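You operate a simulated robot arm through the tools that you are given. There is no shell and no other tool. Be economical: measure what you need, move in short steps, check, and stop when the job is done.

The job below is to be done with a simulated robot arm. You get a single attempt, and the scene is never put back.

TASK
Try both plug gauges in the ring housing on the bench and sort it.
Fine: the line stands, leave it so; if the red gauge goes in, red tray, else green tray; gauges back. Set down upright: plug gauge.

Only the result counts: the job must be done as asked and must still hold three seconds after the hand-in. Knocking over, shifting, dropping, spilling or breaking anything else fails it.

THE ROBOT
A 6-joint arm with a two-finger parallel gripper, fixed in place. Base frame: the origin is at the foot of the arm, x ahead of it, y to its left, z up; the work surface is at about z = 920. Units: mm, degrees, N and s.
With the tool pointing down near the work surface it reaches from about 220 to 620 mm from the base axis. Its first joint turns from -66.0 to 66.0 degrees. Payload 2.7 kg.
The TCP is the grasp point between the finger pads, 23 mm short of the fingertips. In the tool frame z runs along the fingers and y along their closing line. The gripper opens to 94 mm. The fingers are 38 mm wide and 10 mm thick; the gripper's body (54 by 96 mm) begins 39 mm behind the TCP.
Orientation is that of the tool frame in the base frame, as [roll, pitch, yaw] about the fixed x, y, z axes, in that order (R = Rz(yaw) Ry(pitch) Rx(roll)). With the fingers straight down and closing along the base's y, the tool's x points along the base's -x, its y along +y and its z along -z.

THE INTERFACE
- The arm moves only by the tool servo_tool. Its argument "increments" is a list of rows, each an object (a shift or turn left out is 0, a gripper value left out holds the last) with "dp": the shift along the tool's x, y, z in units of 500 mm (1.0 is 500 mm), a list of three; "dr": the turn, a rotation vector about the tool's x, y, z in units of 180 degrees (1.0 is 180 degrees), a list of three. In form: [{"dp": [tx, ty, tz], "dr": [ax, ay, az]}, ...]. A call has 1 to 12 rows; each row is the pose to reach, as a shift and turn from the pose commanded when the call began, along the tool's axes at that moment. "hand" is the opening, from 0 (shut) to 1 (fully open), set as the call begins (left out, the last holds). A call with a number of a shift or a turn outside -1 to 1 is refused whole. Each row takes 0.2 s and may step no farther than 50 mm and 8.6 degrees from the row before; otherwise, or with a gripper value out of range, the whole call is refused. A pose out of reach is approached as far as the arm can. The call stops where the force on the tool passes 40 N (or 10 N more than at its start, if that is more) or the arm is blocked; 0.2 s more then pass. The fingers move at their own pace (about 45 mm/s each) and stop on an object; they squeeze with about 44 N. The grip force told is the motor's: it shows also when the fingers shut on nothing. Time passes only in rows, and 0.2 s behind the last, so rows that repeat a pose let the fingers close. It gives the time, the measured TCP pose, the force on the tool (base axes), the opening and the grip force at its end, in the units of the frame above (readings bear some noise), with the torque about the TCP (base axes, N m) and any sound that the robot's microphone picked up, and new pictures: "pictures" is both (left out), scene, wrist or none.
- Cameras (640 x 400 px; columns grow to the right, rows downward): "scene" is fixed at [68, -423.1, 1412.8]; the picture's right is [0.84, -0.53, 0.00], its down [-0.26, -0.41, -0.88] and it looks along [0.47, 0.74, -0.48] (base axes); focal length 318 px, centre (320, 200). "wrist" rides on the gripper at [86, 16, -75] in the tool frame; the picture's right is [-0.18, 0.98, 0.00], its down [-0.58, -0.11, -0.81] and it looks along [-0.79, -0.15, 0.59] (tool axes); focal length 243 px, centre (320, 200).
- probe_pixels(camera, pixels): for up to 12 pixels [column, row] of the newest picture of that camera ("zoom" is the newest enlarged one), the place [x, y, z] in the base frame of the surface seen there, good to about 2 mm. It takes no simulated time.
- inspect(camera, box): a new picture of the part [left, top, right, bottom] of that camera's present view, enlarged. It takes no simulated time.
- job_done(): hands the job in; it is judged then, once.

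Go step by step. Measure first, check grasps and placings, and put right what went wrong. The budget is 80 turns and 200 pictures, counting those below and the enlarged ones. Unless the task says otherwise, let go and move clear before handing in, and close with one line.

The tools are called after "Request:" by a JSON object that holds its "op" and its "data". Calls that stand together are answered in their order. servo_tool: Moves the arm, as the interface text tells. Its arguments: {"type":"object","properties":{"increments":{"type":"array","items":{"type":"object","properties":{"dp":{"type":"array","items":{"type":"number"}},"dr":{"type":"array","items":{"type":"number"}}}}},"hand":{"type":"number"},"pictures":{"type":"string","enum":["both","scene","wrist","none"]}},"required":["increments"]} The other tools are called the same way: probe_pixels (camera, pixels) gives the place of the surface under pixels of a picture; inspect (camera, box) takes an enlarged picture of a part of a camera's view; job_done () hands the job in.

At the start:

```text
clock: 0.0
ee_pos: [375.0, -197.5, 1222.2]
orientation: [-179.9, 0.1, 180.0]
wrist_force: [-0.6, 0.3, 0.6]
torque: [0.0, 0.03, 0.0]
opening: 93.8
finger_force: 0.0
```

scene: 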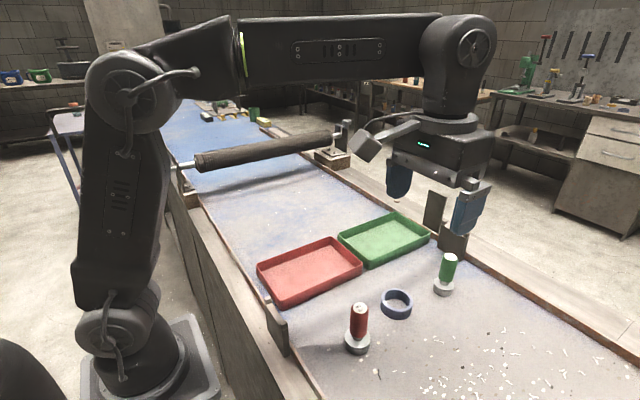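
wrist: 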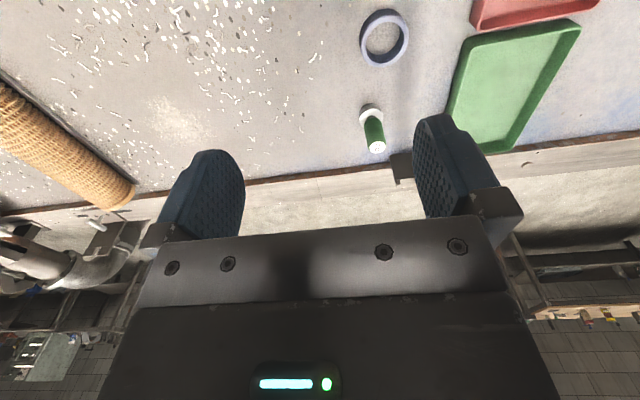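

The scene shows a red gauge near (358,328), a ring near (396,304), a green gauge near (446,273), and the red and green trays. I'll zoom in and measure them.

Request:
{"op": "inspect", "data": {"camera": "scene", "box": [250, 200, 490, 370]}}

Request:
{"op": "probe_pixels", "data": {"camera": "scene", "pixels": [[359, 306], [358, 325], [357, 343], [357, 350], [448, 257], [445, 285], [384, 302], [396, 316], [409, 300], [397, 290], [397, 303], [310, 275]]}}

```text
2.35 times, centred on (370, 285) of scene
```

zoom: 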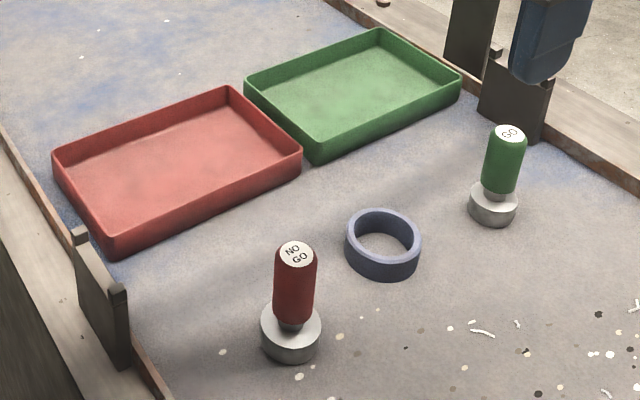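

```text
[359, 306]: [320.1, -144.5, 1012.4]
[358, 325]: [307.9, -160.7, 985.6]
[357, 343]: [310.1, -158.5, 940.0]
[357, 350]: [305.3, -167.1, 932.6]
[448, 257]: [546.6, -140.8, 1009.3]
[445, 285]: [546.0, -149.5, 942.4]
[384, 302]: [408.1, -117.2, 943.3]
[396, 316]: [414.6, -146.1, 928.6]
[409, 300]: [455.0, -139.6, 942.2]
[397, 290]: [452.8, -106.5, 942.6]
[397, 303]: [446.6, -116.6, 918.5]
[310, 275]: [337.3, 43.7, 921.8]
```

I'll probe the zoomed picture to pin down the gauge axes, the ring rims and the tray extents.

Request:
{"op": "probe_pixels", "data": {"camera": "zoom", "pixels": [[296, 254], [280, 254], [312, 254], [291, 308], [264, 328], [318, 328], [290, 348], [509, 133], [497, 133], [522, 133], [471, 200], [515, 200]]}}

Request:
{"op": "probe_pixels", "data": {"camera": "zoom", "pixels": [[349, 238], [419, 238], [383, 210], [384, 259], [357, 238], [412, 238], [384, 218], [384, 253], [494, 213], [502, 165], [295, 295], [384, 270]]}}

Request:
{"op": "probe_pixels", "data": {"camera": "zoom", "pixels": [[55, 151], [228, 88], [300, 153], [111, 237], [180, 170], [247, 80], [378, 30], [459, 72], [318, 140], [350, 95], [90, 275], [120, 300]]}}

```text
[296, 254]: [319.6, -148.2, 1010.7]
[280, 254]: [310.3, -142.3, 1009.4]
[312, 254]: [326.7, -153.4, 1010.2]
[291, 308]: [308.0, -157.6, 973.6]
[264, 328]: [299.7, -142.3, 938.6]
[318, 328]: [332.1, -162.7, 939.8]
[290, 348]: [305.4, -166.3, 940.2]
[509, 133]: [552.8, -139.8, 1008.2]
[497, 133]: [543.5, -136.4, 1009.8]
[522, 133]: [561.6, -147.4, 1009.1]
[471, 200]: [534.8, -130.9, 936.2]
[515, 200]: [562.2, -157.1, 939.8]
```

```text
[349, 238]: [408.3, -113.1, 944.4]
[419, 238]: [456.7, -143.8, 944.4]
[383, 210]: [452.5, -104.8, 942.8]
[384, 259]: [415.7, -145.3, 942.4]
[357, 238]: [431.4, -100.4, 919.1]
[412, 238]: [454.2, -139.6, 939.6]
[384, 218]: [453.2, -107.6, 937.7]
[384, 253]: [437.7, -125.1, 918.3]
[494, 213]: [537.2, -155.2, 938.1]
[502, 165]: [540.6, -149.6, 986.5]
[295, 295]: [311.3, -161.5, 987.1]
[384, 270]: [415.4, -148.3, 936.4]
```

```text
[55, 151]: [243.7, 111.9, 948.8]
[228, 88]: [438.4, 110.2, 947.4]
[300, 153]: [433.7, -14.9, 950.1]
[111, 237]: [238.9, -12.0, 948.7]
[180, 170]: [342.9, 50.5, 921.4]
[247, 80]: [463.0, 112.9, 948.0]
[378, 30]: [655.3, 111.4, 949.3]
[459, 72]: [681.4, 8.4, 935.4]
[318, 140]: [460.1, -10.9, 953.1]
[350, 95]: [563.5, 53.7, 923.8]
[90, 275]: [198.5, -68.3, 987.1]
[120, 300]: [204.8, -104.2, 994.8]
```

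Red gauge axis is about (319,-148) with its top at z≈1010. Green axis is about (552,-141). Ring centre is about (434,-125) with its rim at z≈943. I'll move above the red gauge for a closer look and check the posts by the line.

Request:
{"op": "servo_tool", "data": {"increments": [{"dp": [0.056, 0.05, 0]}, {"dp": [0.112, 0.099, 0]}, {"dp": [0.112, 0.099, 0.08]}, {"dp": [0.112, 0.099, 0.16]}, {"dp": [0.112, 0.099, 0.2]}, {"dp": [0.112, 0.099, 0.2]}], "hand": 1}}

```text
clock: 1.4
ee_pos: [318.7, -148.9, 1120.4]
orientation: [-180.0, 0.2, -179.9]
wrist_force: [-0.7, -0.1, 0.7]
torque: [0.0, 0.02, -0.03]
opening: 94.1
finger_force: 0.0
```

scene: 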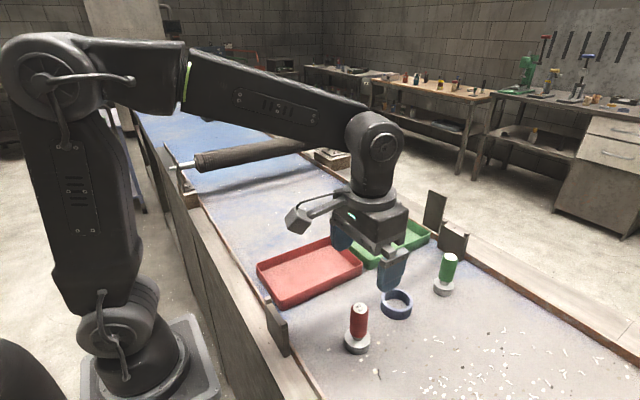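
wrist: 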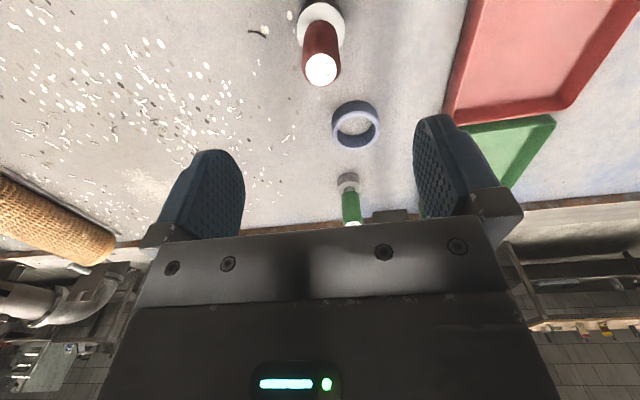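

I'm now above the red gauge, which shows at wrist (320,40). I'll refine the axes from this view and look at the posts at scene (440,225) and (277,328).

Request:
{"op": "inspect", "data": {"camera": "wrist", "box": [260, 0, 420, 240]}}

Request:
{"op": "inspect", "data": {"camera": "scene", "box": [400, 170, 500, 270]}}

Request:
{"op": "probe_pixels", "data": {"camera": "wrist", "pixels": [[321, 70], [334, 124], [379, 124], [357, 103], [357, 146], [342, 124], [371, 124], [352, 222], [308, 70], [334, 70], [356, 116], [356, 137]]}}

Request:
{"op": "probe_pixels", "data": {"camera": "scene", "pixels": [[432, 193], [434, 208], [454, 240], [460, 225], [277, 310], [275, 330], [330, 150], [345, 130]]}}

```text
1.67 times, centred on (340, 120) of wrist
```

zoom: 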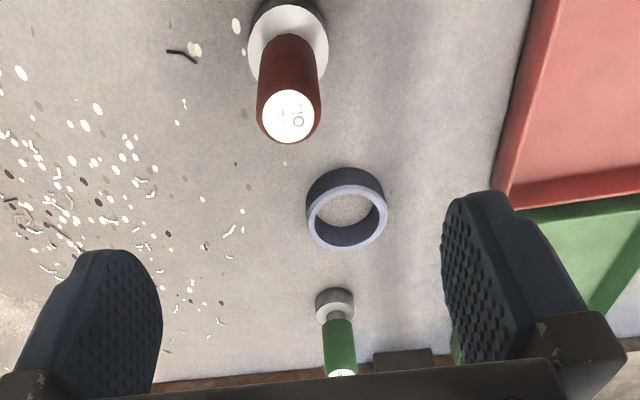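

```text
4.00 times, centred on (450, 220) of scene
```

zoom: 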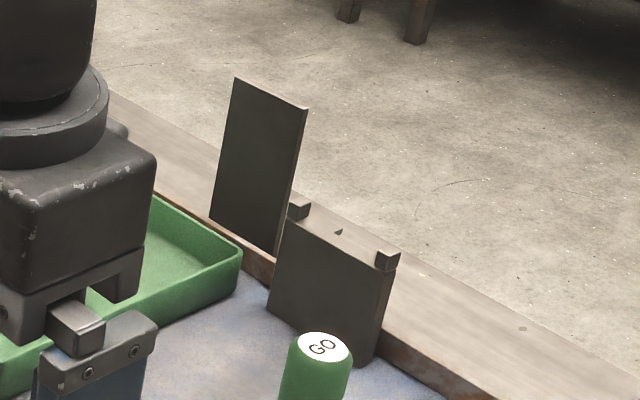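

```text
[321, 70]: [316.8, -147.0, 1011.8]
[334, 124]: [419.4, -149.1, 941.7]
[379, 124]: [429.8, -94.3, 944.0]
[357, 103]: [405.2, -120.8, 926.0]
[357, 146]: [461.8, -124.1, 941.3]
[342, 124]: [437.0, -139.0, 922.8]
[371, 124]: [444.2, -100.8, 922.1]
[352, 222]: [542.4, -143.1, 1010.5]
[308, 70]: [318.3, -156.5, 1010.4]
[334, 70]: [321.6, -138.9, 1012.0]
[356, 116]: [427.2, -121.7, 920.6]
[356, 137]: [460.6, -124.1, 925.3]
```

```text
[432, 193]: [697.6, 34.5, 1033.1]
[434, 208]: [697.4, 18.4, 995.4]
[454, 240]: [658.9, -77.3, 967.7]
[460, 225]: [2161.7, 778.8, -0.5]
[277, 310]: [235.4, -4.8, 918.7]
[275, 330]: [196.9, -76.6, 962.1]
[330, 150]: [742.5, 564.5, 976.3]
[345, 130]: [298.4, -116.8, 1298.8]
```

The readings agree: red axis ≈(319,-148). I'll descend with open fingers to TCP z≈990.

Request:
{"op": "servo_tool", "data": {"increments": [{"dp": [0, 0.001, 0.08]}, {"dp": [0, 0.001, 0.16]}, {"dp": [0, 0.001, 0.22]}, {"dp": [0, 0.001, 0.264]}, {"dp": [0, 0.001, 0.264]}], "hand": 1}}

```text
clock: 2.6
ee_pos: [318.3, -147.0, 989.0]
orientation: [180.0, 0.1, 180.0]
wrist_force: [0.1, -0.4, 0.8]
torque: [0.02, 0.01, 0.01]
opening: 94.2
finger_force: 0.0
```

scene: 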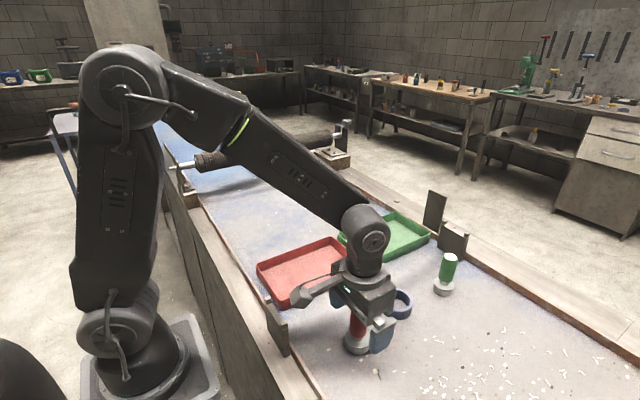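
wrist: 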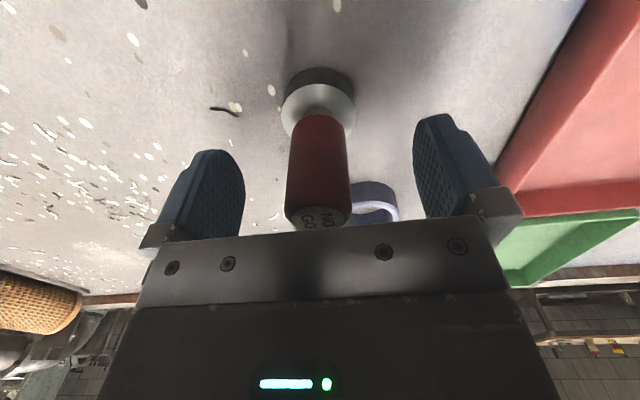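

The red handle sits centred between the pads at wrist column ~320. I'll close on it.

Request:
{"op": "servo_tool", "data": {"increments": [{"dp": [0, 0, 0]}, {"dp": [0, 0, 0]}, {"dp": [0, 0, 0]}, {"dp": [0, 0, 0]}, {"dp": [0, 0, 0]}, {"dp": [0, 0, 0]}], "hand": 0, "pictures": "wrist"}}

```text
clock: 4.0
ee_pos: [318.5, -145.5, 990.9]
orientation: [-180.0, 0.1, 179.9]
wrist_force: [1.6, 0.2, 0.1]
torque: [0.03, 0.01, 0.03]
opening: 29.1
finger_force: 44.3
```

wrist: 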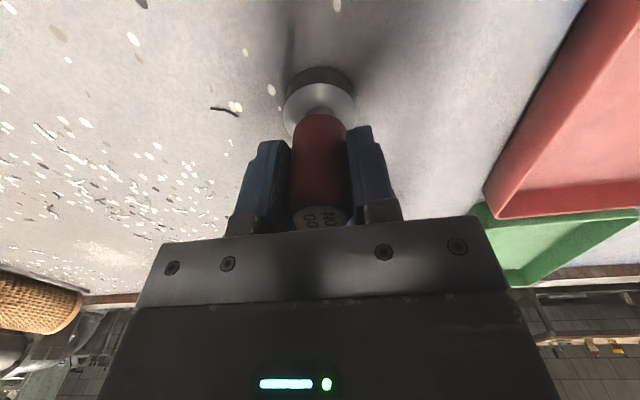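

The grip holds with the opening at 29 mm. I'll lift 60 mm and check.

Request:
{"op": "servo_tool", "data": {"increments": [{"dp": [0, 0, -0.04]}, {"dp": [0, 0, -0.1]}, {"dp": [0, 0, -0.12]}, {"dp": [0, 0, -0.12]}], "hand": 0}}

```text
clock: 5.0
ee_pos: [319.1, -147.4, 1050.0]
orientation: [180.0, 0.1, 180.0]
wrist_force: [-0.2, 0.5, -2.4]
torque: [0.01, -0.02, -0.02]
opening: 29.6
finger_force: 44.2
```

scene: 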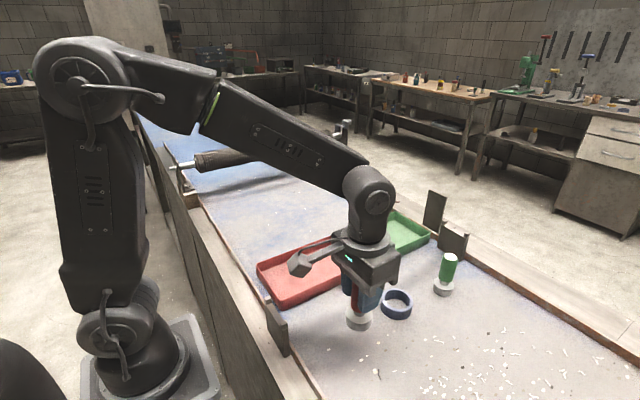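
wrist: 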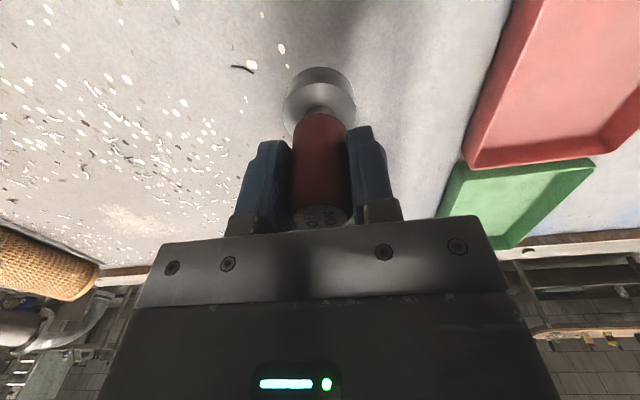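

The red gauge is lifted. I'll measure its plug disc relative to the TCP, and the ring's rim in finer zoom.

Request:
{"op": "inspect", "data": {"camera": "wrist", "box": [270, 55, 370, 235]}}

Request:
{"op": "probe_pixels", "data": {"camera": "wrist", "pixels": [[284, 97], [354, 97], [320, 69], [320, 85], [300, 100], [340, 100], [320, 102], [287, 85], [353, 85]]}}

Request:
{"op": "inspect", "data": {"camera": "scene", "box": [376, 282, 420, 322]}}

```text
2.22 times, centred on (320, 145) of wrist
```

zoom: 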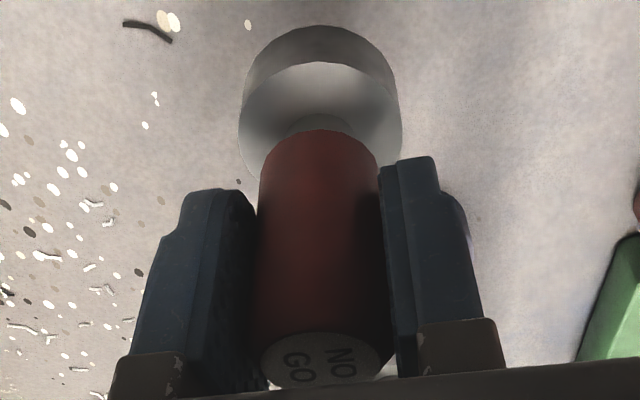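

```text
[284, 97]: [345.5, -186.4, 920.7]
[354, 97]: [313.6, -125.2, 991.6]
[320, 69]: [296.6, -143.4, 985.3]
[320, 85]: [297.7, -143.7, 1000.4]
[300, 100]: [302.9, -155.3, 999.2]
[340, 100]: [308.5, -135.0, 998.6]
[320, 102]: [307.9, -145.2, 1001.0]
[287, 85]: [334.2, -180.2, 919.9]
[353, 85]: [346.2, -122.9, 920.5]
```

```text
10.00 times, centred on (398, 302) of scene
```

zoom: 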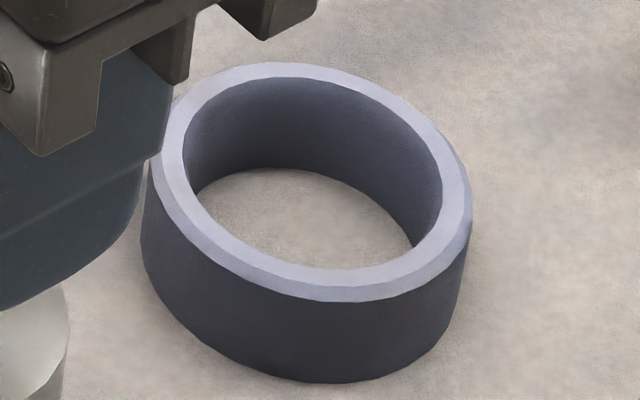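

The ring is seen clearly, so I'll probe points all round its rim for a circle fit.

Request:
{"op": "probe_pixels", "data": {"camera": "zoom", "pixels": [[290, 71], [345, 80], [395, 105], [432, 142], [452, 185], [445, 235], [410, 267], [345, 280], [280, 264], [220, 228], [180, 180], [175, 140]]}}

Request:
{"op": "probe_pixels", "data": {"camera": "zoom", "pixels": [[188, 108], [235, 80], [265, 72], [370, 90], [415, 122], [445, 165], [455, 210], [430, 254], [380, 275], [310, 274], [250, 248], [197, 205]]}}

```text
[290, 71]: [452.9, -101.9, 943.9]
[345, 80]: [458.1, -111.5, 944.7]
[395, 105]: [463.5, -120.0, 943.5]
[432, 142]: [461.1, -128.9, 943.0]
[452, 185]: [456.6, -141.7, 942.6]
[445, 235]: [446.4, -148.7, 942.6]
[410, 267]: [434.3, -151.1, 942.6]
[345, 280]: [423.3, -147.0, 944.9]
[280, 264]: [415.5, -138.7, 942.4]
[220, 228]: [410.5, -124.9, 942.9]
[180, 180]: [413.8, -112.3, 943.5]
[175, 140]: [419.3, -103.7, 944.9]
```

```text
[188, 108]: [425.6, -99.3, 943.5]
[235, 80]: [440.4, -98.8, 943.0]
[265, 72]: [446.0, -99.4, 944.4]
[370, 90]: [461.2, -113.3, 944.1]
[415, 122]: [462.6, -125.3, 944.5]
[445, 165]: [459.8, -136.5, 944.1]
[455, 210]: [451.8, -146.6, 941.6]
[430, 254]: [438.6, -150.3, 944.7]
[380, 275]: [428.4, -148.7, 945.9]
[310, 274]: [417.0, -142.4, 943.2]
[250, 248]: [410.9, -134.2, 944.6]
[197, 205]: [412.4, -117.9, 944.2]
```

Circle fit gives ring centre ≈(437,-124), rim z 943.7. The plug radius is ≈22 and its bottom is ≈70 mm below the TCP. I'll carry the red gauge over the ring, staying above it.

Request:
{"op": "servo_tool", "data": {"increments": [{"dp": [-0.08, 0.0156, 0]}, {"dp": [-0.16, 0.031, 0]}, {"dp": [-0.22, 0.043, 0]}, {"dp": [-0.2366, 0.0456, 0]}, {"dp": [-0.2366, 0.0456, 0.03]}, {"dp": [-0.2366, 0.0456, 0.05]}, {"dp": [-0.2366, 0.0456, 0.05]}], "hand": 0}}

Request:
{"op": "inspect", "data": {"camera": "scene", "box": [360, 260, 440, 330]}}

Request:
{"op": "inspect", "data": {"camera": "wrist", "box": [260, 40, 380, 160]}}

```text
clock: 6.6
ee_pos: [437.4, -125.0, 1023.5]
orientation: [-179.9, 0.0, -180.0]
wrist_force: [-0.2, -0.5, -2.1]
torque: [-0.02, -0.01, -0.01]
opening: 29.0
finger_force: 44.4
```

scene: 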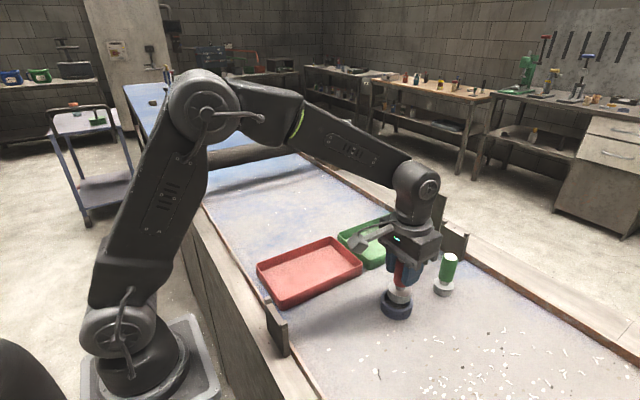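
wrist: 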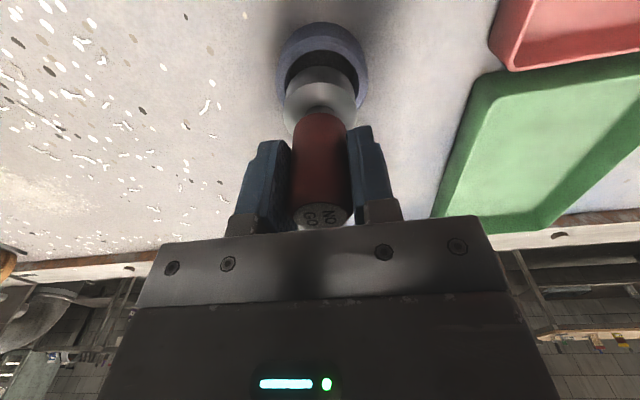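

```text
5.71 times, centred on (400, 295) of scene
```

zoom: 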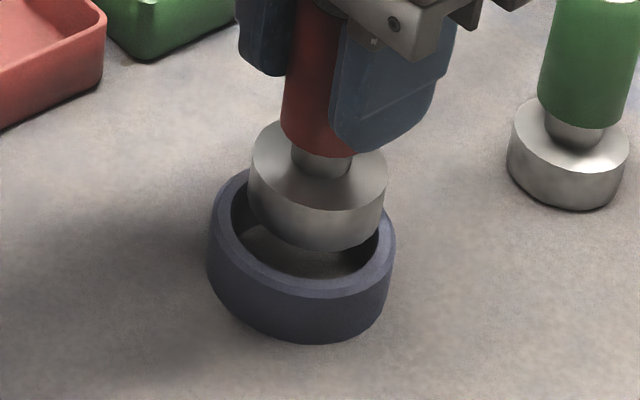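

```text
3.33 times, centred on (320, 100) of wrist
```

zoom: 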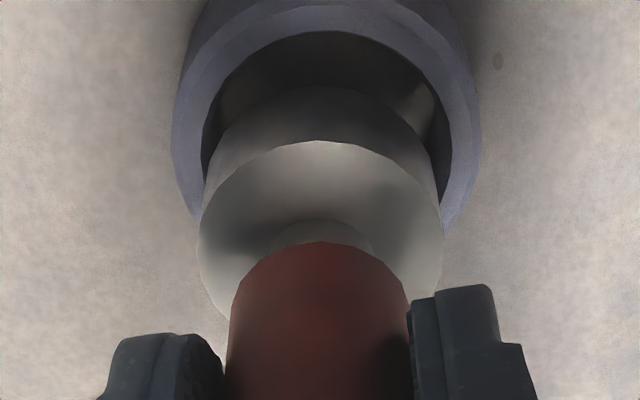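

The wrist zoom puts the ring ~1.2 mm further in +y. I'll check the x alignment with rim probes of the disc and ring from the same scene view.

Request:
{"op": "inspect", "data": {"camera": "scene", "box": [376, 276, 424, 324]}}

```text
8.33 times, centred on (400, 300) of scene
```

zoom: 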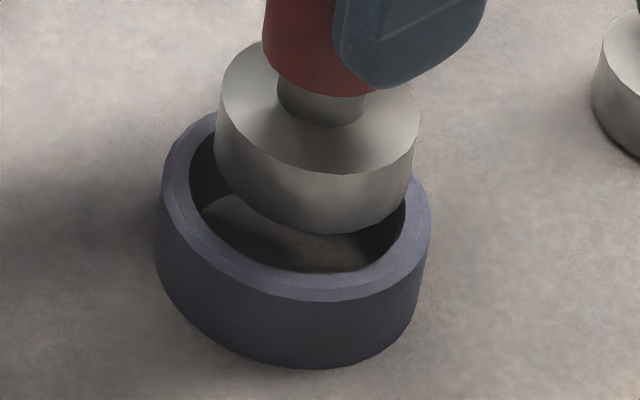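

Request:
{"op": "probe_pixels", "data": {"camera": "zoom", "pixels": [[224, 95], [232, 118], [252, 140], [285, 159], [325, 171], [365, 170], [398, 152], [415, 130], [416, 110], [230, 70], [245, 52], [405, 95]]}}

Request:
{"op": "probe_pixels", "data": {"camera": "zoom", "pixels": [[185, 150], [175, 180], [190, 215], [225, 252], [265, 277], [310, 288], [355, 284], [395, 262], [415, 230], [419, 200], [200, 130], [335, 287]]}}

```text
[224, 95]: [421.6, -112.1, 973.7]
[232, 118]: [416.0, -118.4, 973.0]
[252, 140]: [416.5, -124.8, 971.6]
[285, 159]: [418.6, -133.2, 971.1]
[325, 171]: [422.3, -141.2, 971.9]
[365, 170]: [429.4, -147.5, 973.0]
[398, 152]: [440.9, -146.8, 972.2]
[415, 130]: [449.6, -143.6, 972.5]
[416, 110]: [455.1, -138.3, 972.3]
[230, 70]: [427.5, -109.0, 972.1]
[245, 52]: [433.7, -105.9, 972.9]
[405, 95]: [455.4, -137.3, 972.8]
```

```text
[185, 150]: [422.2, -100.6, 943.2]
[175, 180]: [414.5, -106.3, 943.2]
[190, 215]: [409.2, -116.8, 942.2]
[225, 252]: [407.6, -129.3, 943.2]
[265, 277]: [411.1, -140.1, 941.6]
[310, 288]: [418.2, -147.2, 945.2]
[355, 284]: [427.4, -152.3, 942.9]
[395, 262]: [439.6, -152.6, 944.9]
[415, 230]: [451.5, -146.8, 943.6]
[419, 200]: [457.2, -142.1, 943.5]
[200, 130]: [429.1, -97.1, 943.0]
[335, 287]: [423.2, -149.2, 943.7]
```

Disc centre is ≈(437.6,-126.5) and ring ≈(435.7,-124.9), so I'll correct by (-2,+1.4) mm. Then I'll lower slowly until the plug would be ~4 mm into the bore.

Request:
{"op": "servo_tool", "data": {"increments": [{"dp": [0.004, 0.0028, 0]}, {"dp": [0.004, 0.0028, 0.008]}, {"dp": [0.004, 0.0028, 0.014]}, {"dp": [0.004, 0.0028, 0.018]}, {"dp": [0.004, 0.0028, 0.022]}, {"dp": [0.004, 0.0028, 0.025]}, {"dp": [0.004, 0.0028, 0.028]}, {"dp": [0.004, 0.0028, 0.028]}], "hand": 0, "pictures": "none"}}

Request:
{"op": "inspect", "data": {"camera": "scene", "box": [376, 276, 424, 324]}}

Request:
{"op": "inspect", "data": {"camera": "wrist", "box": [260, 30, 380, 150]}}

```text
clock: 8.4
ee_pos: [434.5, -123.5, 1009.2]
orientation: [-180.0, 0.1, 180.0]
wrist_force: [0.0, 0.4, -2.4]
torque: [0.0, -0.02, 0.02]
opening: 29.2
finger_force: 43.7
```

```text
8.33 times, centred on (400, 300) of scene
```

zoom: 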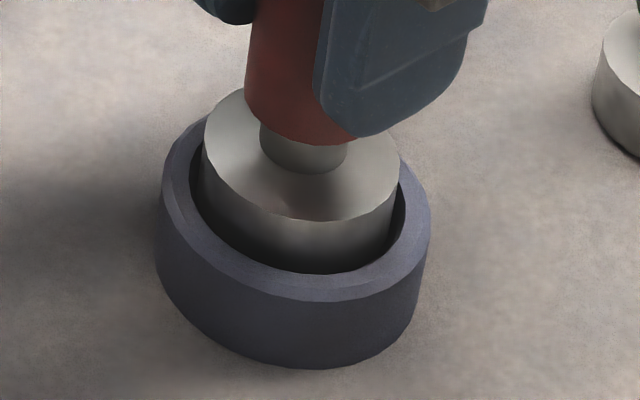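

```text
3.33 times, centred on (320, 90) of wrist
```

zoom: 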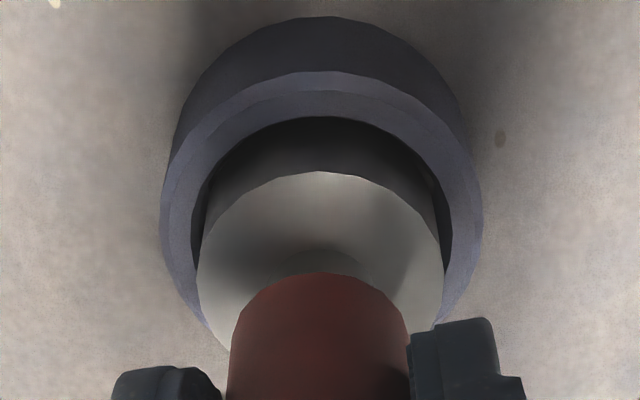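

There's no contact force, and the plug appears to be entering the bore with a gap all round. I'll lower further in small steps to confirm how deep it goes.

Request:
{"op": "servo_tool", "data": {"increments": [{"dp": [0, 0, 0.004]}, {"dp": [0, 0, 0.008]}, {"dp": [0, 0, 0.012]}, {"dp": [0, 0, 0.016]}, {"dp": [0, 0, 0.02]}, {"dp": [0, 0, 0.024]}, {"dp": [0, 0, 0.028]}, {"dp": [0, 0, 0.028]}], "hand": 0, "pictures": "none"}}

Request:
{"op": "inspect", "data": {"camera": "scene", "box": [376, 276, 424, 324]}}

Request:
{"op": "inspect", "data": {"camera": "wrist", "box": [260, 30, 380, 150]}}

```text
clock: 10.2
ee_pos: [435.8, -124.4, 996.4]
orientation: [-179.9, 0.0, -180.0]
wrist_force: [-0.1, -0.2, -2.1]
torque: [0.0, 0.01, -0.01]
opening: 29.0
finger_force: 44.4
```

```text
8.33 times, centred on (400, 300) of scene
```

zoom: 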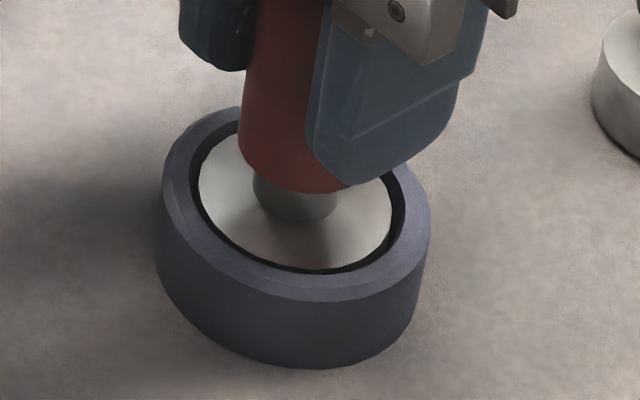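

```text
3.33 times, centred on (320, 90) of wrist
```

zoom: 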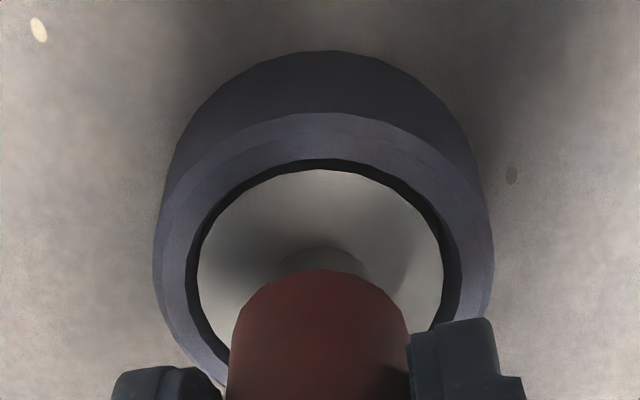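

Red plug slid all the way in: its top is flush below the rim with no force. So the ring is bound for the red tray. I'll withdraw and carry the red gauge back to its original spot.

Request:
{"op": "servo_tool", "data": {"increments": [{"dp": [0, 0, -0.03]}, {"dp": [0, 0, -0.08]}, {"dp": [0, 0, -0.106]}, {"dp": [0.08, -0.0166, -0.106]}, {"dp": [0.16, -0.0333, -0.106]}, {"dp": [0.22, -0.0458, -0.106]}, {"dp": [0.2326, -0.0484, -0.106]}, {"dp": [0.2326, -0.0484, -0.106]}], "hand": 0}}

```text
clock: 12.0
ee_pos: [318.1, -148.6, 1049.5]
orientation: [-180.0, 0.1, -179.9]
wrist_force: [-0.4, -0.2, -1.8]
torque: [-0.01, 0.01, -0.01]
opening: 29.4
finger_force: 44.3
```

scene: 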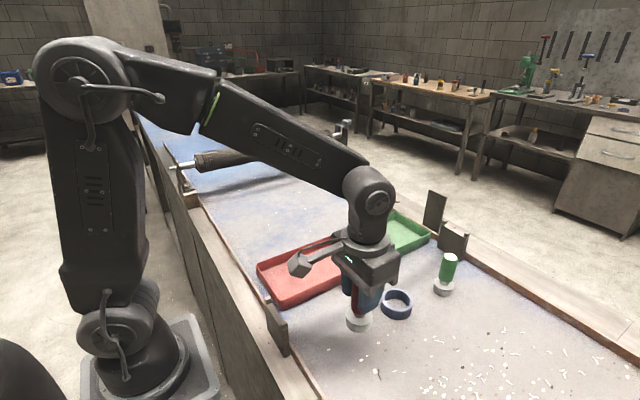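
wrist: 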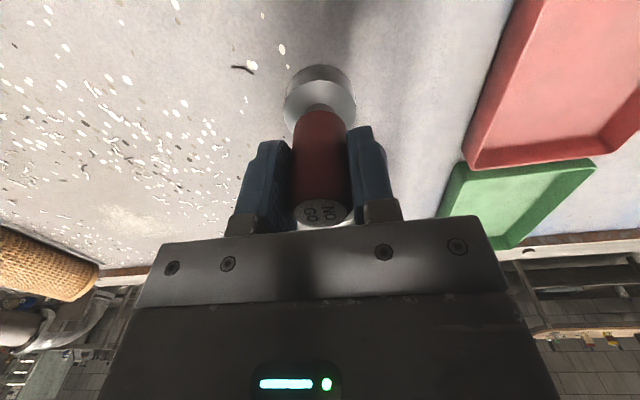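

The red gauge is above its start spot again. I'll lower it slowly to its original height.

Request:
{"op": "servo_tool", "data": {"increments": [{"dp": [0, 0, 0.05]}, {"dp": [0, 0, 0.09]}, {"dp": [0, 0, 0.108]}, {"dp": [0, 0, 0.114]}, {"dp": [0, 0, 0.117]}, {"dp": [0, 0, 0.119]}, {"dp": [0, 0, 0.12]}, {"dp": [0, 0, 0.12]}], "hand": 0, "pictures": "wrist"}}

Request:
{"op": "inspect", "data": {"camera": "scene", "box": [330, 300, 390, 360]}}

```text
clock: 13.8
ee_pos: [320.6, -147.9, 989.7]
orientation: [-179.9, 0.4, -179.9]
wrist_force: [0.4, 2.7, 33.3]
torque: [0.67, -0.37, 0.03]
opening: 29.2
finger_force: 44.1
```

wrist: 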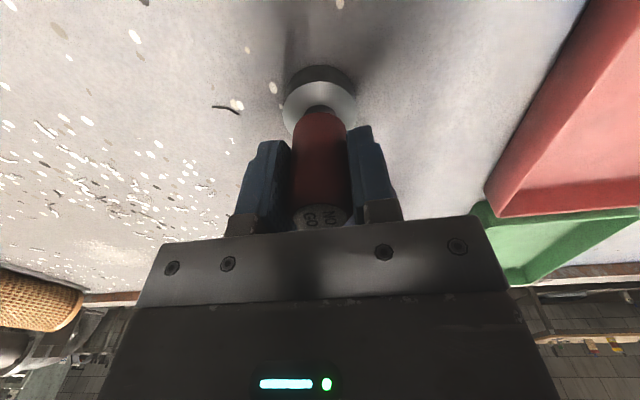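

```text
6.67 times, centred on (360, 330) of scene
```

zoom: 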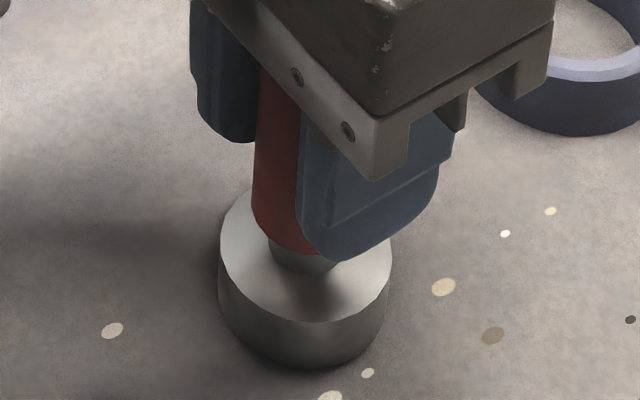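

The gauge is firmly seated at 33 N, so I'll ease up 0.7 mm and then open.

Request:
{"op": "servo_tool", "data": {"increments": [{"dp": [0, 0, -0.0014]}, {"dp": [0, 0, -0.0014]}], "hand": 0, "pictures": "none"}}

Request:
{"op": "servo_tool", "data": {"increments": [{"dp": [0, 0, 0]}, {"dp": [0, 0, 0]}, {"dp": [0, 0, 0]}, {"dp": [0, 0, 0]}, {"dp": [0, 0, 0]}], "hand": 1, "pictures": "wrist"}}

```text
clock: 14.4
ee_pos: [320.6, -148.0, 990.4]
orientation: [-180.0, 0.3, 180.0]
wrist_force: [6.4, 0.4, 18.4]
torque: [0.25, -0.75, -0.03]
opening: 29.2
finger_force: 44.0
```

```text
clock: 15.6
ee_pos: [320.1, -148.2, 990.3]
orientation: [180.0, 0.1, 180.0]
wrist_force: [-0.1, -0.2, -0.5]
torque: [0.01, 0.02, -0.03]
opening: 94.0
finger_force: 0.0
```

wrist: 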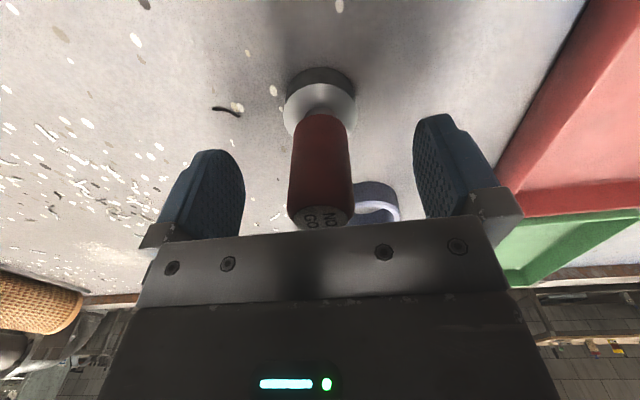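

Red stands upright and released. I'll rise and move to above the green gauge.

Request:
{"op": "servo_tool", "data": {"increments": [{"dp": [0, 0, -0.08]}, {"dp": [0, 0, -0.16]}, {"dp": [0, 0, -0.25]}, {"dp": [-0.09, 0.003, -0.25]}, {"dp": [-0.18, 0.006, -0.25]}, {"dp": [-0.27, 0.009, -0.25]}, {"dp": [-0.36, 0.012, -0.25]}, {"dp": [-0.44, 0.014, -0.25]}, {"dp": [-0.464, 0.014, -0.25]}, {"dp": [-0.464, 0.014, -0.25]}], "hand": 1}}

Request:
{"op": "inspect", "data": {"camera": "scene", "box": [330, 240, 480, 360]}}

```text
clock: 17.8
ee_pos: [550.8, -141.9, 1115.6]
orientation: [179.9, 0.1, -179.9]
wrist_force: [0.2, 0.2, 0.1]
torque: [0.02, -0.02, 0.03]
opening: 94.0
finger_force: 0.1
```

scene: 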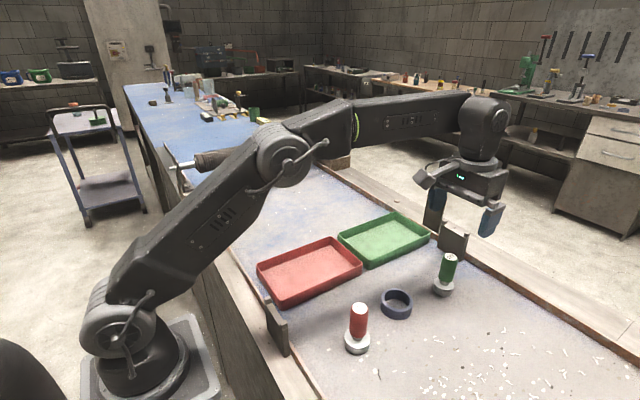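
wrist: 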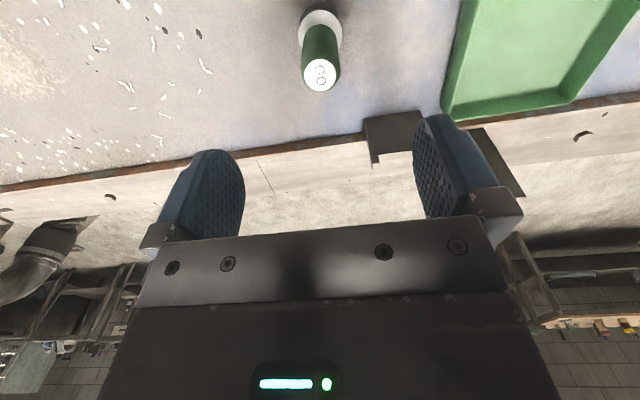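

```text
3.33 times, centred on (405, 300) of scene
```

zoom: 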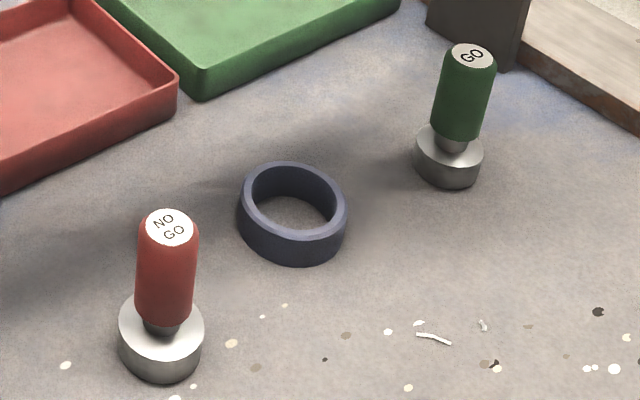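

The green gauge's top is at wrist (320,75). I'll probe its axis before descending.

Request:
{"op": "probe_pixels", "data": {"camera": "wrist", "pixels": [[320, 74], [304, 74], [336, 74], [320, 60], [320, 88], [320, 12], [300, 30], [341, 30]]}}

Request:
{"op": "probe_pixels", "data": {"camera": "zoom", "pixels": [[472, 55], [460, 55], [484, 55], [472, 47], [472, 65], [168, 227], [152, 227], [184, 227], [419, 145], [479, 155], [445, 165]]}}

```text
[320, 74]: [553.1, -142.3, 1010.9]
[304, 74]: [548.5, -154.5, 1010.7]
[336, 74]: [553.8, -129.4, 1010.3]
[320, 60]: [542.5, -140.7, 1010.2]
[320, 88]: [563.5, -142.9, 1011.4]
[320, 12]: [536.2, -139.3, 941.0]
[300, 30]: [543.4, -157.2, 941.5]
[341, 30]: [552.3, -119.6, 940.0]
```

```text
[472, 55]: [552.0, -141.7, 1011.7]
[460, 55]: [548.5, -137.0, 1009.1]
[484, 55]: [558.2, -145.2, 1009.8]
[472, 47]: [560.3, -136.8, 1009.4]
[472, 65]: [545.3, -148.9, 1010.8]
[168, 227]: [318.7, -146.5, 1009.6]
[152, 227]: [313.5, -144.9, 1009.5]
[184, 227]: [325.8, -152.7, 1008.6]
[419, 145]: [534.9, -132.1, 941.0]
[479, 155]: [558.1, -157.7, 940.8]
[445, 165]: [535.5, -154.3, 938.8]
```

Green axis ≈(552.5,-141.8), so I'll shift +1 mm in x, descend 125 mm, then close.

Request:
{"op": "servo_tool", "data": {"increments": [{"dp": [-0.002, 0, 0.08]}, {"dp": [-0.002, 0, 0.16]}, {"dp": [-0.002, 0, 0.22]}, {"dp": [-0.002, 0, 0.25]}, {"dp": [-0.002, 0, 0.25]}], "hand": 1, "pictures": "wrist"}}

Request:
{"op": "servo_tool", "data": {"increments": [{"dp": [0, 0, 0]}, {"dp": [0, 0, 0]}, {"dp": [0, 0, 0]}, {"dp": [0, 0, 0]}, {"dp": [0, 0, 0]}, {"dp": [0, 0, 0]}], "hand": 0, "pictures": "wrist"}}

```text
clock: 19.0
ee_pos: [553.7, -140.9, 989.5]
orientation: [-180.0, 0.2, -180.0]
wrist_force: [-0.7, -0.6, -0.1]
torque: [0.02, 0.01, 0.02]
opening: 94.0
finger_force: 0.0
```

wrist: 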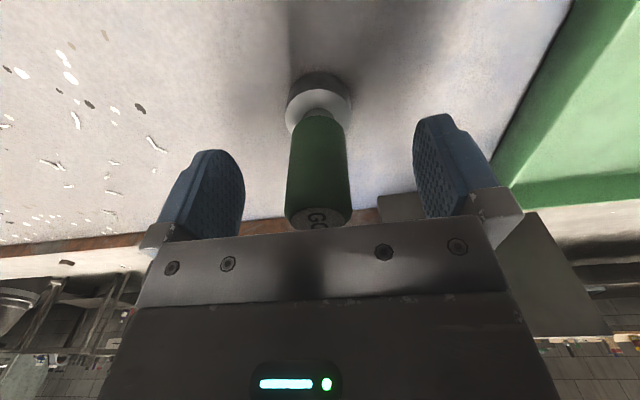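

```text
clock: 20.4
ee_pos: [551.9, -140.6, 988.7]
orientation: [179.9, 0.0, 180.0]
wrist_force: [0.2, 0.1, 0.3]
torque: [0.08, -0.03, 0.05]
opening: 29.0
finger_force: 44.0
```

wrist: 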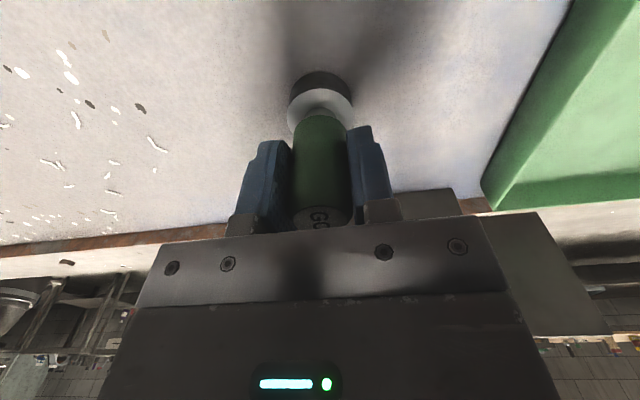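

The green grip is good. I'll lift 60 mm and move over the ring with the same offsets that worked for red.

Request:
{"op": "servo_tool", "data": {"increments": [{"dp": [0, 0, -0.04]}, {"dp": [0, 0, -0.1]}, {"dp": [0, 0, -0.12]}, {"dp": [0.08, 0.0118, -0.12]}, {"dp": [0.16, 0.0236, -0.12]}, {"dp": [0.22, 0.0324, -0.12]}, {"dp": [0.2334, 0.0344, -0.12]}, {"dp": [0.2334, 0.0344, -0.09]}, {"dp": [0.2334, 0.0344, -0.07]}, {"dp": [0.2334, 0.0344, -0.07]}], "hand": 0}}

Request:
{"op": "inspect", "data": {"camera": "scene", "box": [376, 276, 424, 324]}}

Request:
{"op": "inspect", "data": {"camera": "wrist", "box": [260, 30, 380, 150]}}

```text
clock: 22.6
ee_pos: [434.5, -122.8, 1023.9]
orientation: [180.0, 0.1, 180.0]
wrist_force: [0.6, 0.0, -2.8]
torque: [0.02, 0.01, 0.01]
opening: 29.5
finger_force: 44.1
```

scene: 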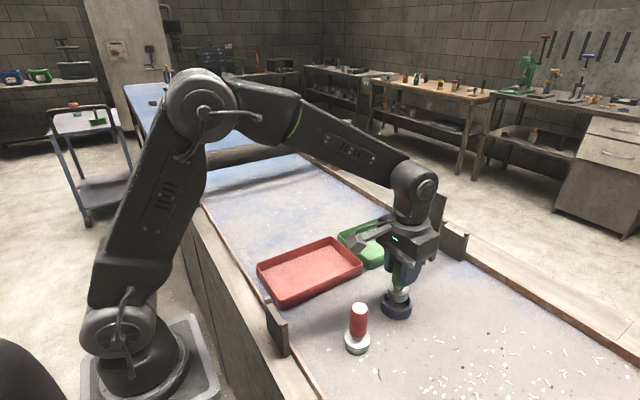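
wrist: 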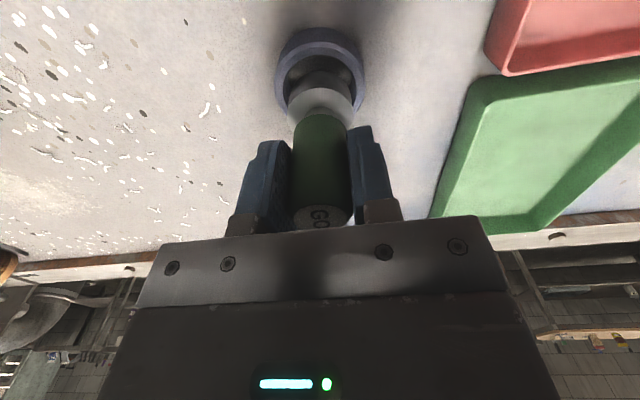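

```text
8.33 times, centred on (400, 300) of scene
```

zoom: 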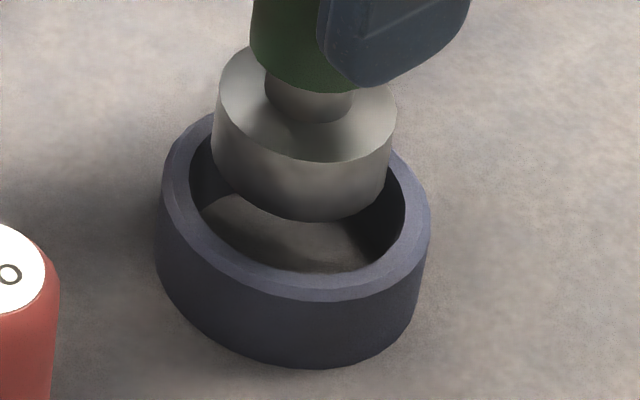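

```text
3.33 times, centred on (320, 90) of wrist
```

zoom: 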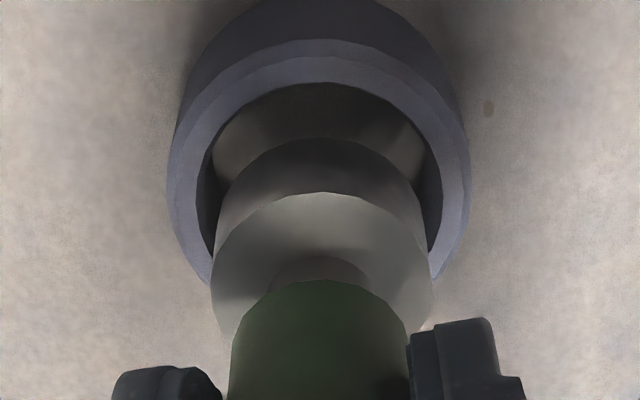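

Green is smaller than red and well aligned over the ring. I'll lower it into the bore.

Request:
{"op": "servo_tool", "data": {"increments": [{"dp": [0, 0, 0.01]}, {"dp": [0, 0, 0.018]}, {"dp": [0, 0, 0.024]}, {"dp": [0, 0, 0.03]}, {"dp": [0, 0, 0.036]}, {"dp": [0, 0, 0.042]}, {"dp": [0, 0, 0.048]}, {"dp": [0, 0, 0.054]}, {"dp": [0, 0, 0.054]}], "hand": 0, "pictures": "none"}}

Request:
{"op": "inspect", "data": {"camera": "scene", "box": [376, 276, 424, 324]}}

```text
clock: 24.6
ee_pos: [434.4, -124.6, 997.1]
orientation: [180.0, 0.2, -180.0]
wrist_force: [-0.4, -0.2, -1.2]
torque: [0.0, 0.03, 0.0]
opening: 29.0
finger_force: 44.3
```

```text
8.33 times, centred on (400, 300) of scene
```

zoom: 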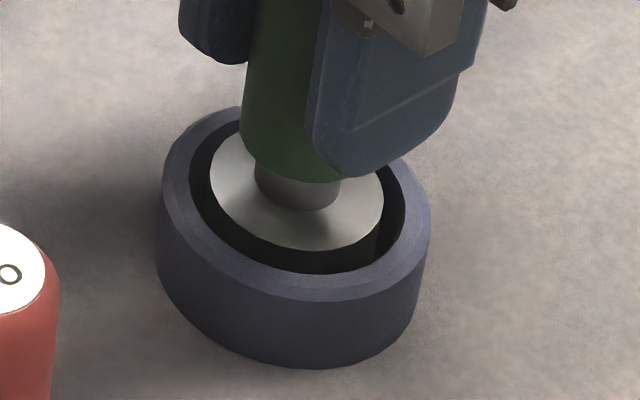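

Green goes in as well. I'll withdraw it and return it to its original place.

Request:
{"op": "servo_tool", "data": {"increments": [{"dp": [0, 0, -0.03]}, {"dp": [0, 0, -0.08]}, {"dp": [0, 0, -0.104]}, {"dp": [-0.08, -0.0118, -0.104]}, {"dp": [-0.16, -0.0236, -0.104]}, {"dp": [-0.22, -0.0324, -0.104]}, {"dp": [-0.2334, -0.0344, -0.104]}, {"dp": [-0.2334, -0.0344, -0.104]}, {"dp": [-0.2334, -0.0344, -0.05]}, {"dp": [-0.2334, -0.0344, -0.01]}, {"dp": [-0.2334, -0.0344, 0.006]}, {"dp": [-0.2334, -0.0344, 0.006]}], "hand": 0}}

Request:
{"op": "servo_tool", "data": {"increments": [{"dp": [0, 0, 0.004]}, {"dp": [0, 0, 0.007]}, {"dp": [0, 0, 0.009]}, {"dp": [0, 0, 0.0096]}, {"dp": [0, 0, 0.0096]}], "hand": 0, "pictures": "wrist"}}

Request:
{"op": "inspect", "data": {"camera": "scene", "box": [415, 240, 475, 300]}}

```text
clock: 27.2
ee_pos: [550.2, -141.6, 994.5]
orientation: [180.0, 0.1, 180.0]
wrist_force: [-0.6, -0.2, -1.3]
torque: [-0.04, -0.02, 0.02]
opening: 29.2
finger_force: 44.3
```

scene: 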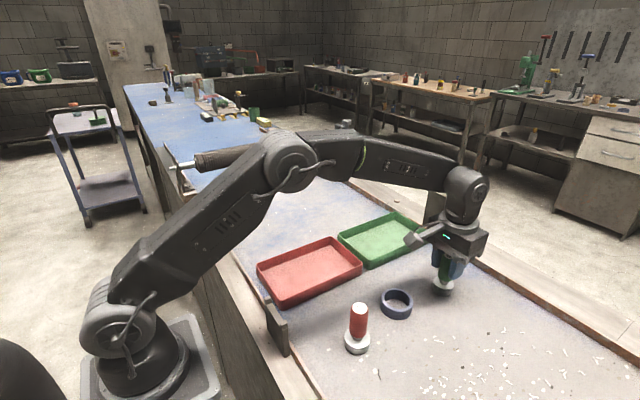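
wrist: 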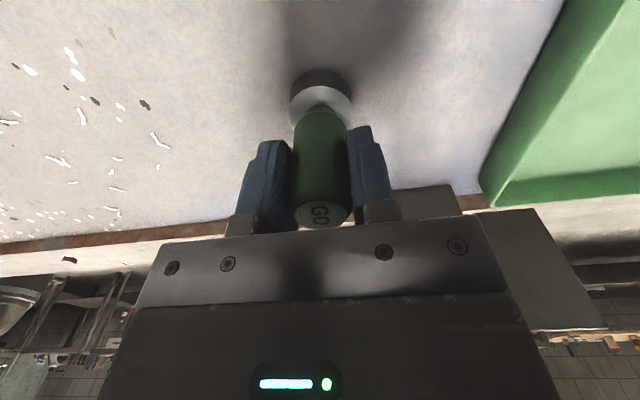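

```text
clock: 28.4
ee_pos: [551.9, -141.0, 991.5]
orientation: [-179.9, 0.3, -179.9]
wrist_force: [-6.3, -2.9, 19.5]
torque: [-0.15, 0.55, 0.03]
opening: 29.2
finger_force: 44.0
```

wrist: 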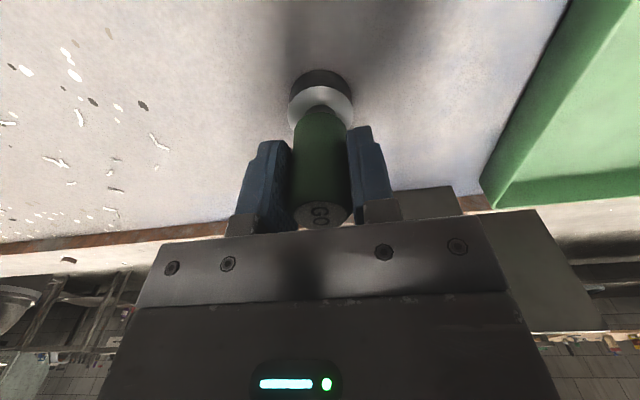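

```text
6.67 times, centred on (445, 270) of scene
```

zoom: 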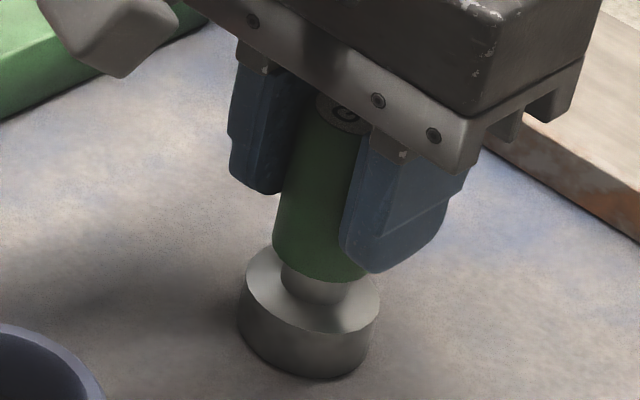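

Green is seated with light contact (19 N). I'll open, then rise and go above the ring.

Request:
{"op": "servo_tool", "data": {"increments": [{"dp": [0, 0, 0]}, {"dp": [0, 0, 0]}, {"dp": [0, 0, 0]}, {"dp": [0, 0, 0]}, {"dp": [0, 0, 0]}], "hand": 1, "pictures": "wrist"}}

Request:
{"op": "servo_tool", "data": {"increments": [{"dp": [0, 0, -0.06]}, {"dp": [0, 0, -0.14]}, {"dp": [0, 0, -0.2]}, {"dp": [0.08, 0.0118, -0.2]}, {"dp": [0.16, 0.0236, -0.2]}, {"dp": [0.22, 0.0324, -0.2]}, {"dp": [0.2334, 0.0344, -0.2]}, {"dp": [0.2334, 0.0344, -0.2]}], "hand": 1}}

```text
clock: 29.6
ee_pos: [552.2, -141.2, 989.5]
orientation: [180.0, 0.0, 180.0]
wrist_force: [0.7, 0.4, -0.5]
torque: [0.01, -0.01, 0.0]
opening: 93.7
finger_force: 0.1
```

wrist: 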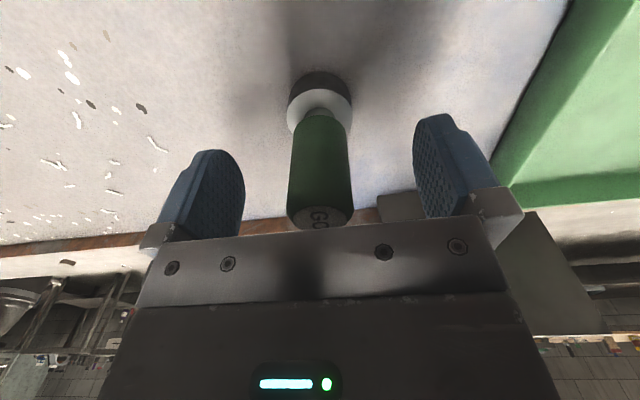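

```text
clock: 31.4
ee_pos: [434.2, -123.2, 1090.6]
orientation: [180.0, 0.1, 180.0]
wrist_force: [-0.4, 0.0, -0.4]
torque: [0.0, 0.0, 0.01]
opening: 93.8
finger_force: 0.1
```

scene: 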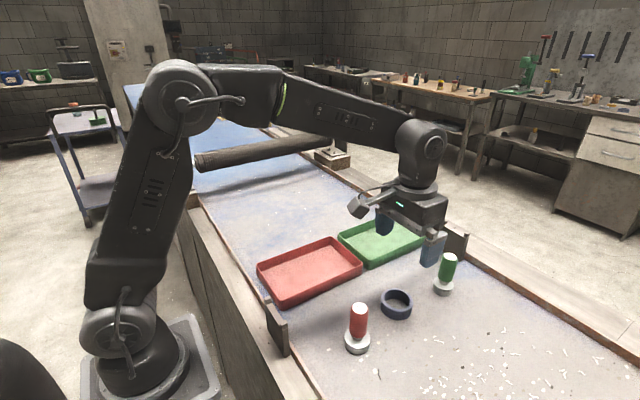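
wrist: 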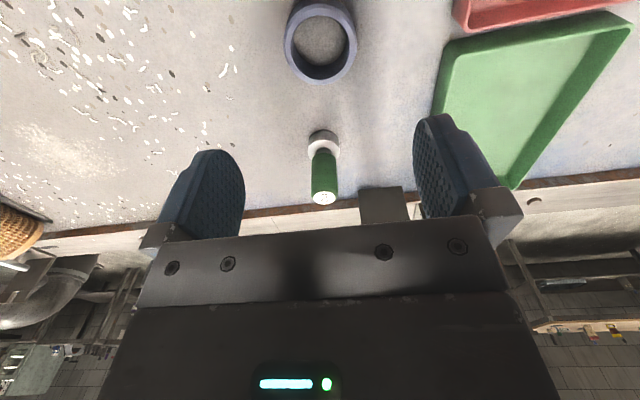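

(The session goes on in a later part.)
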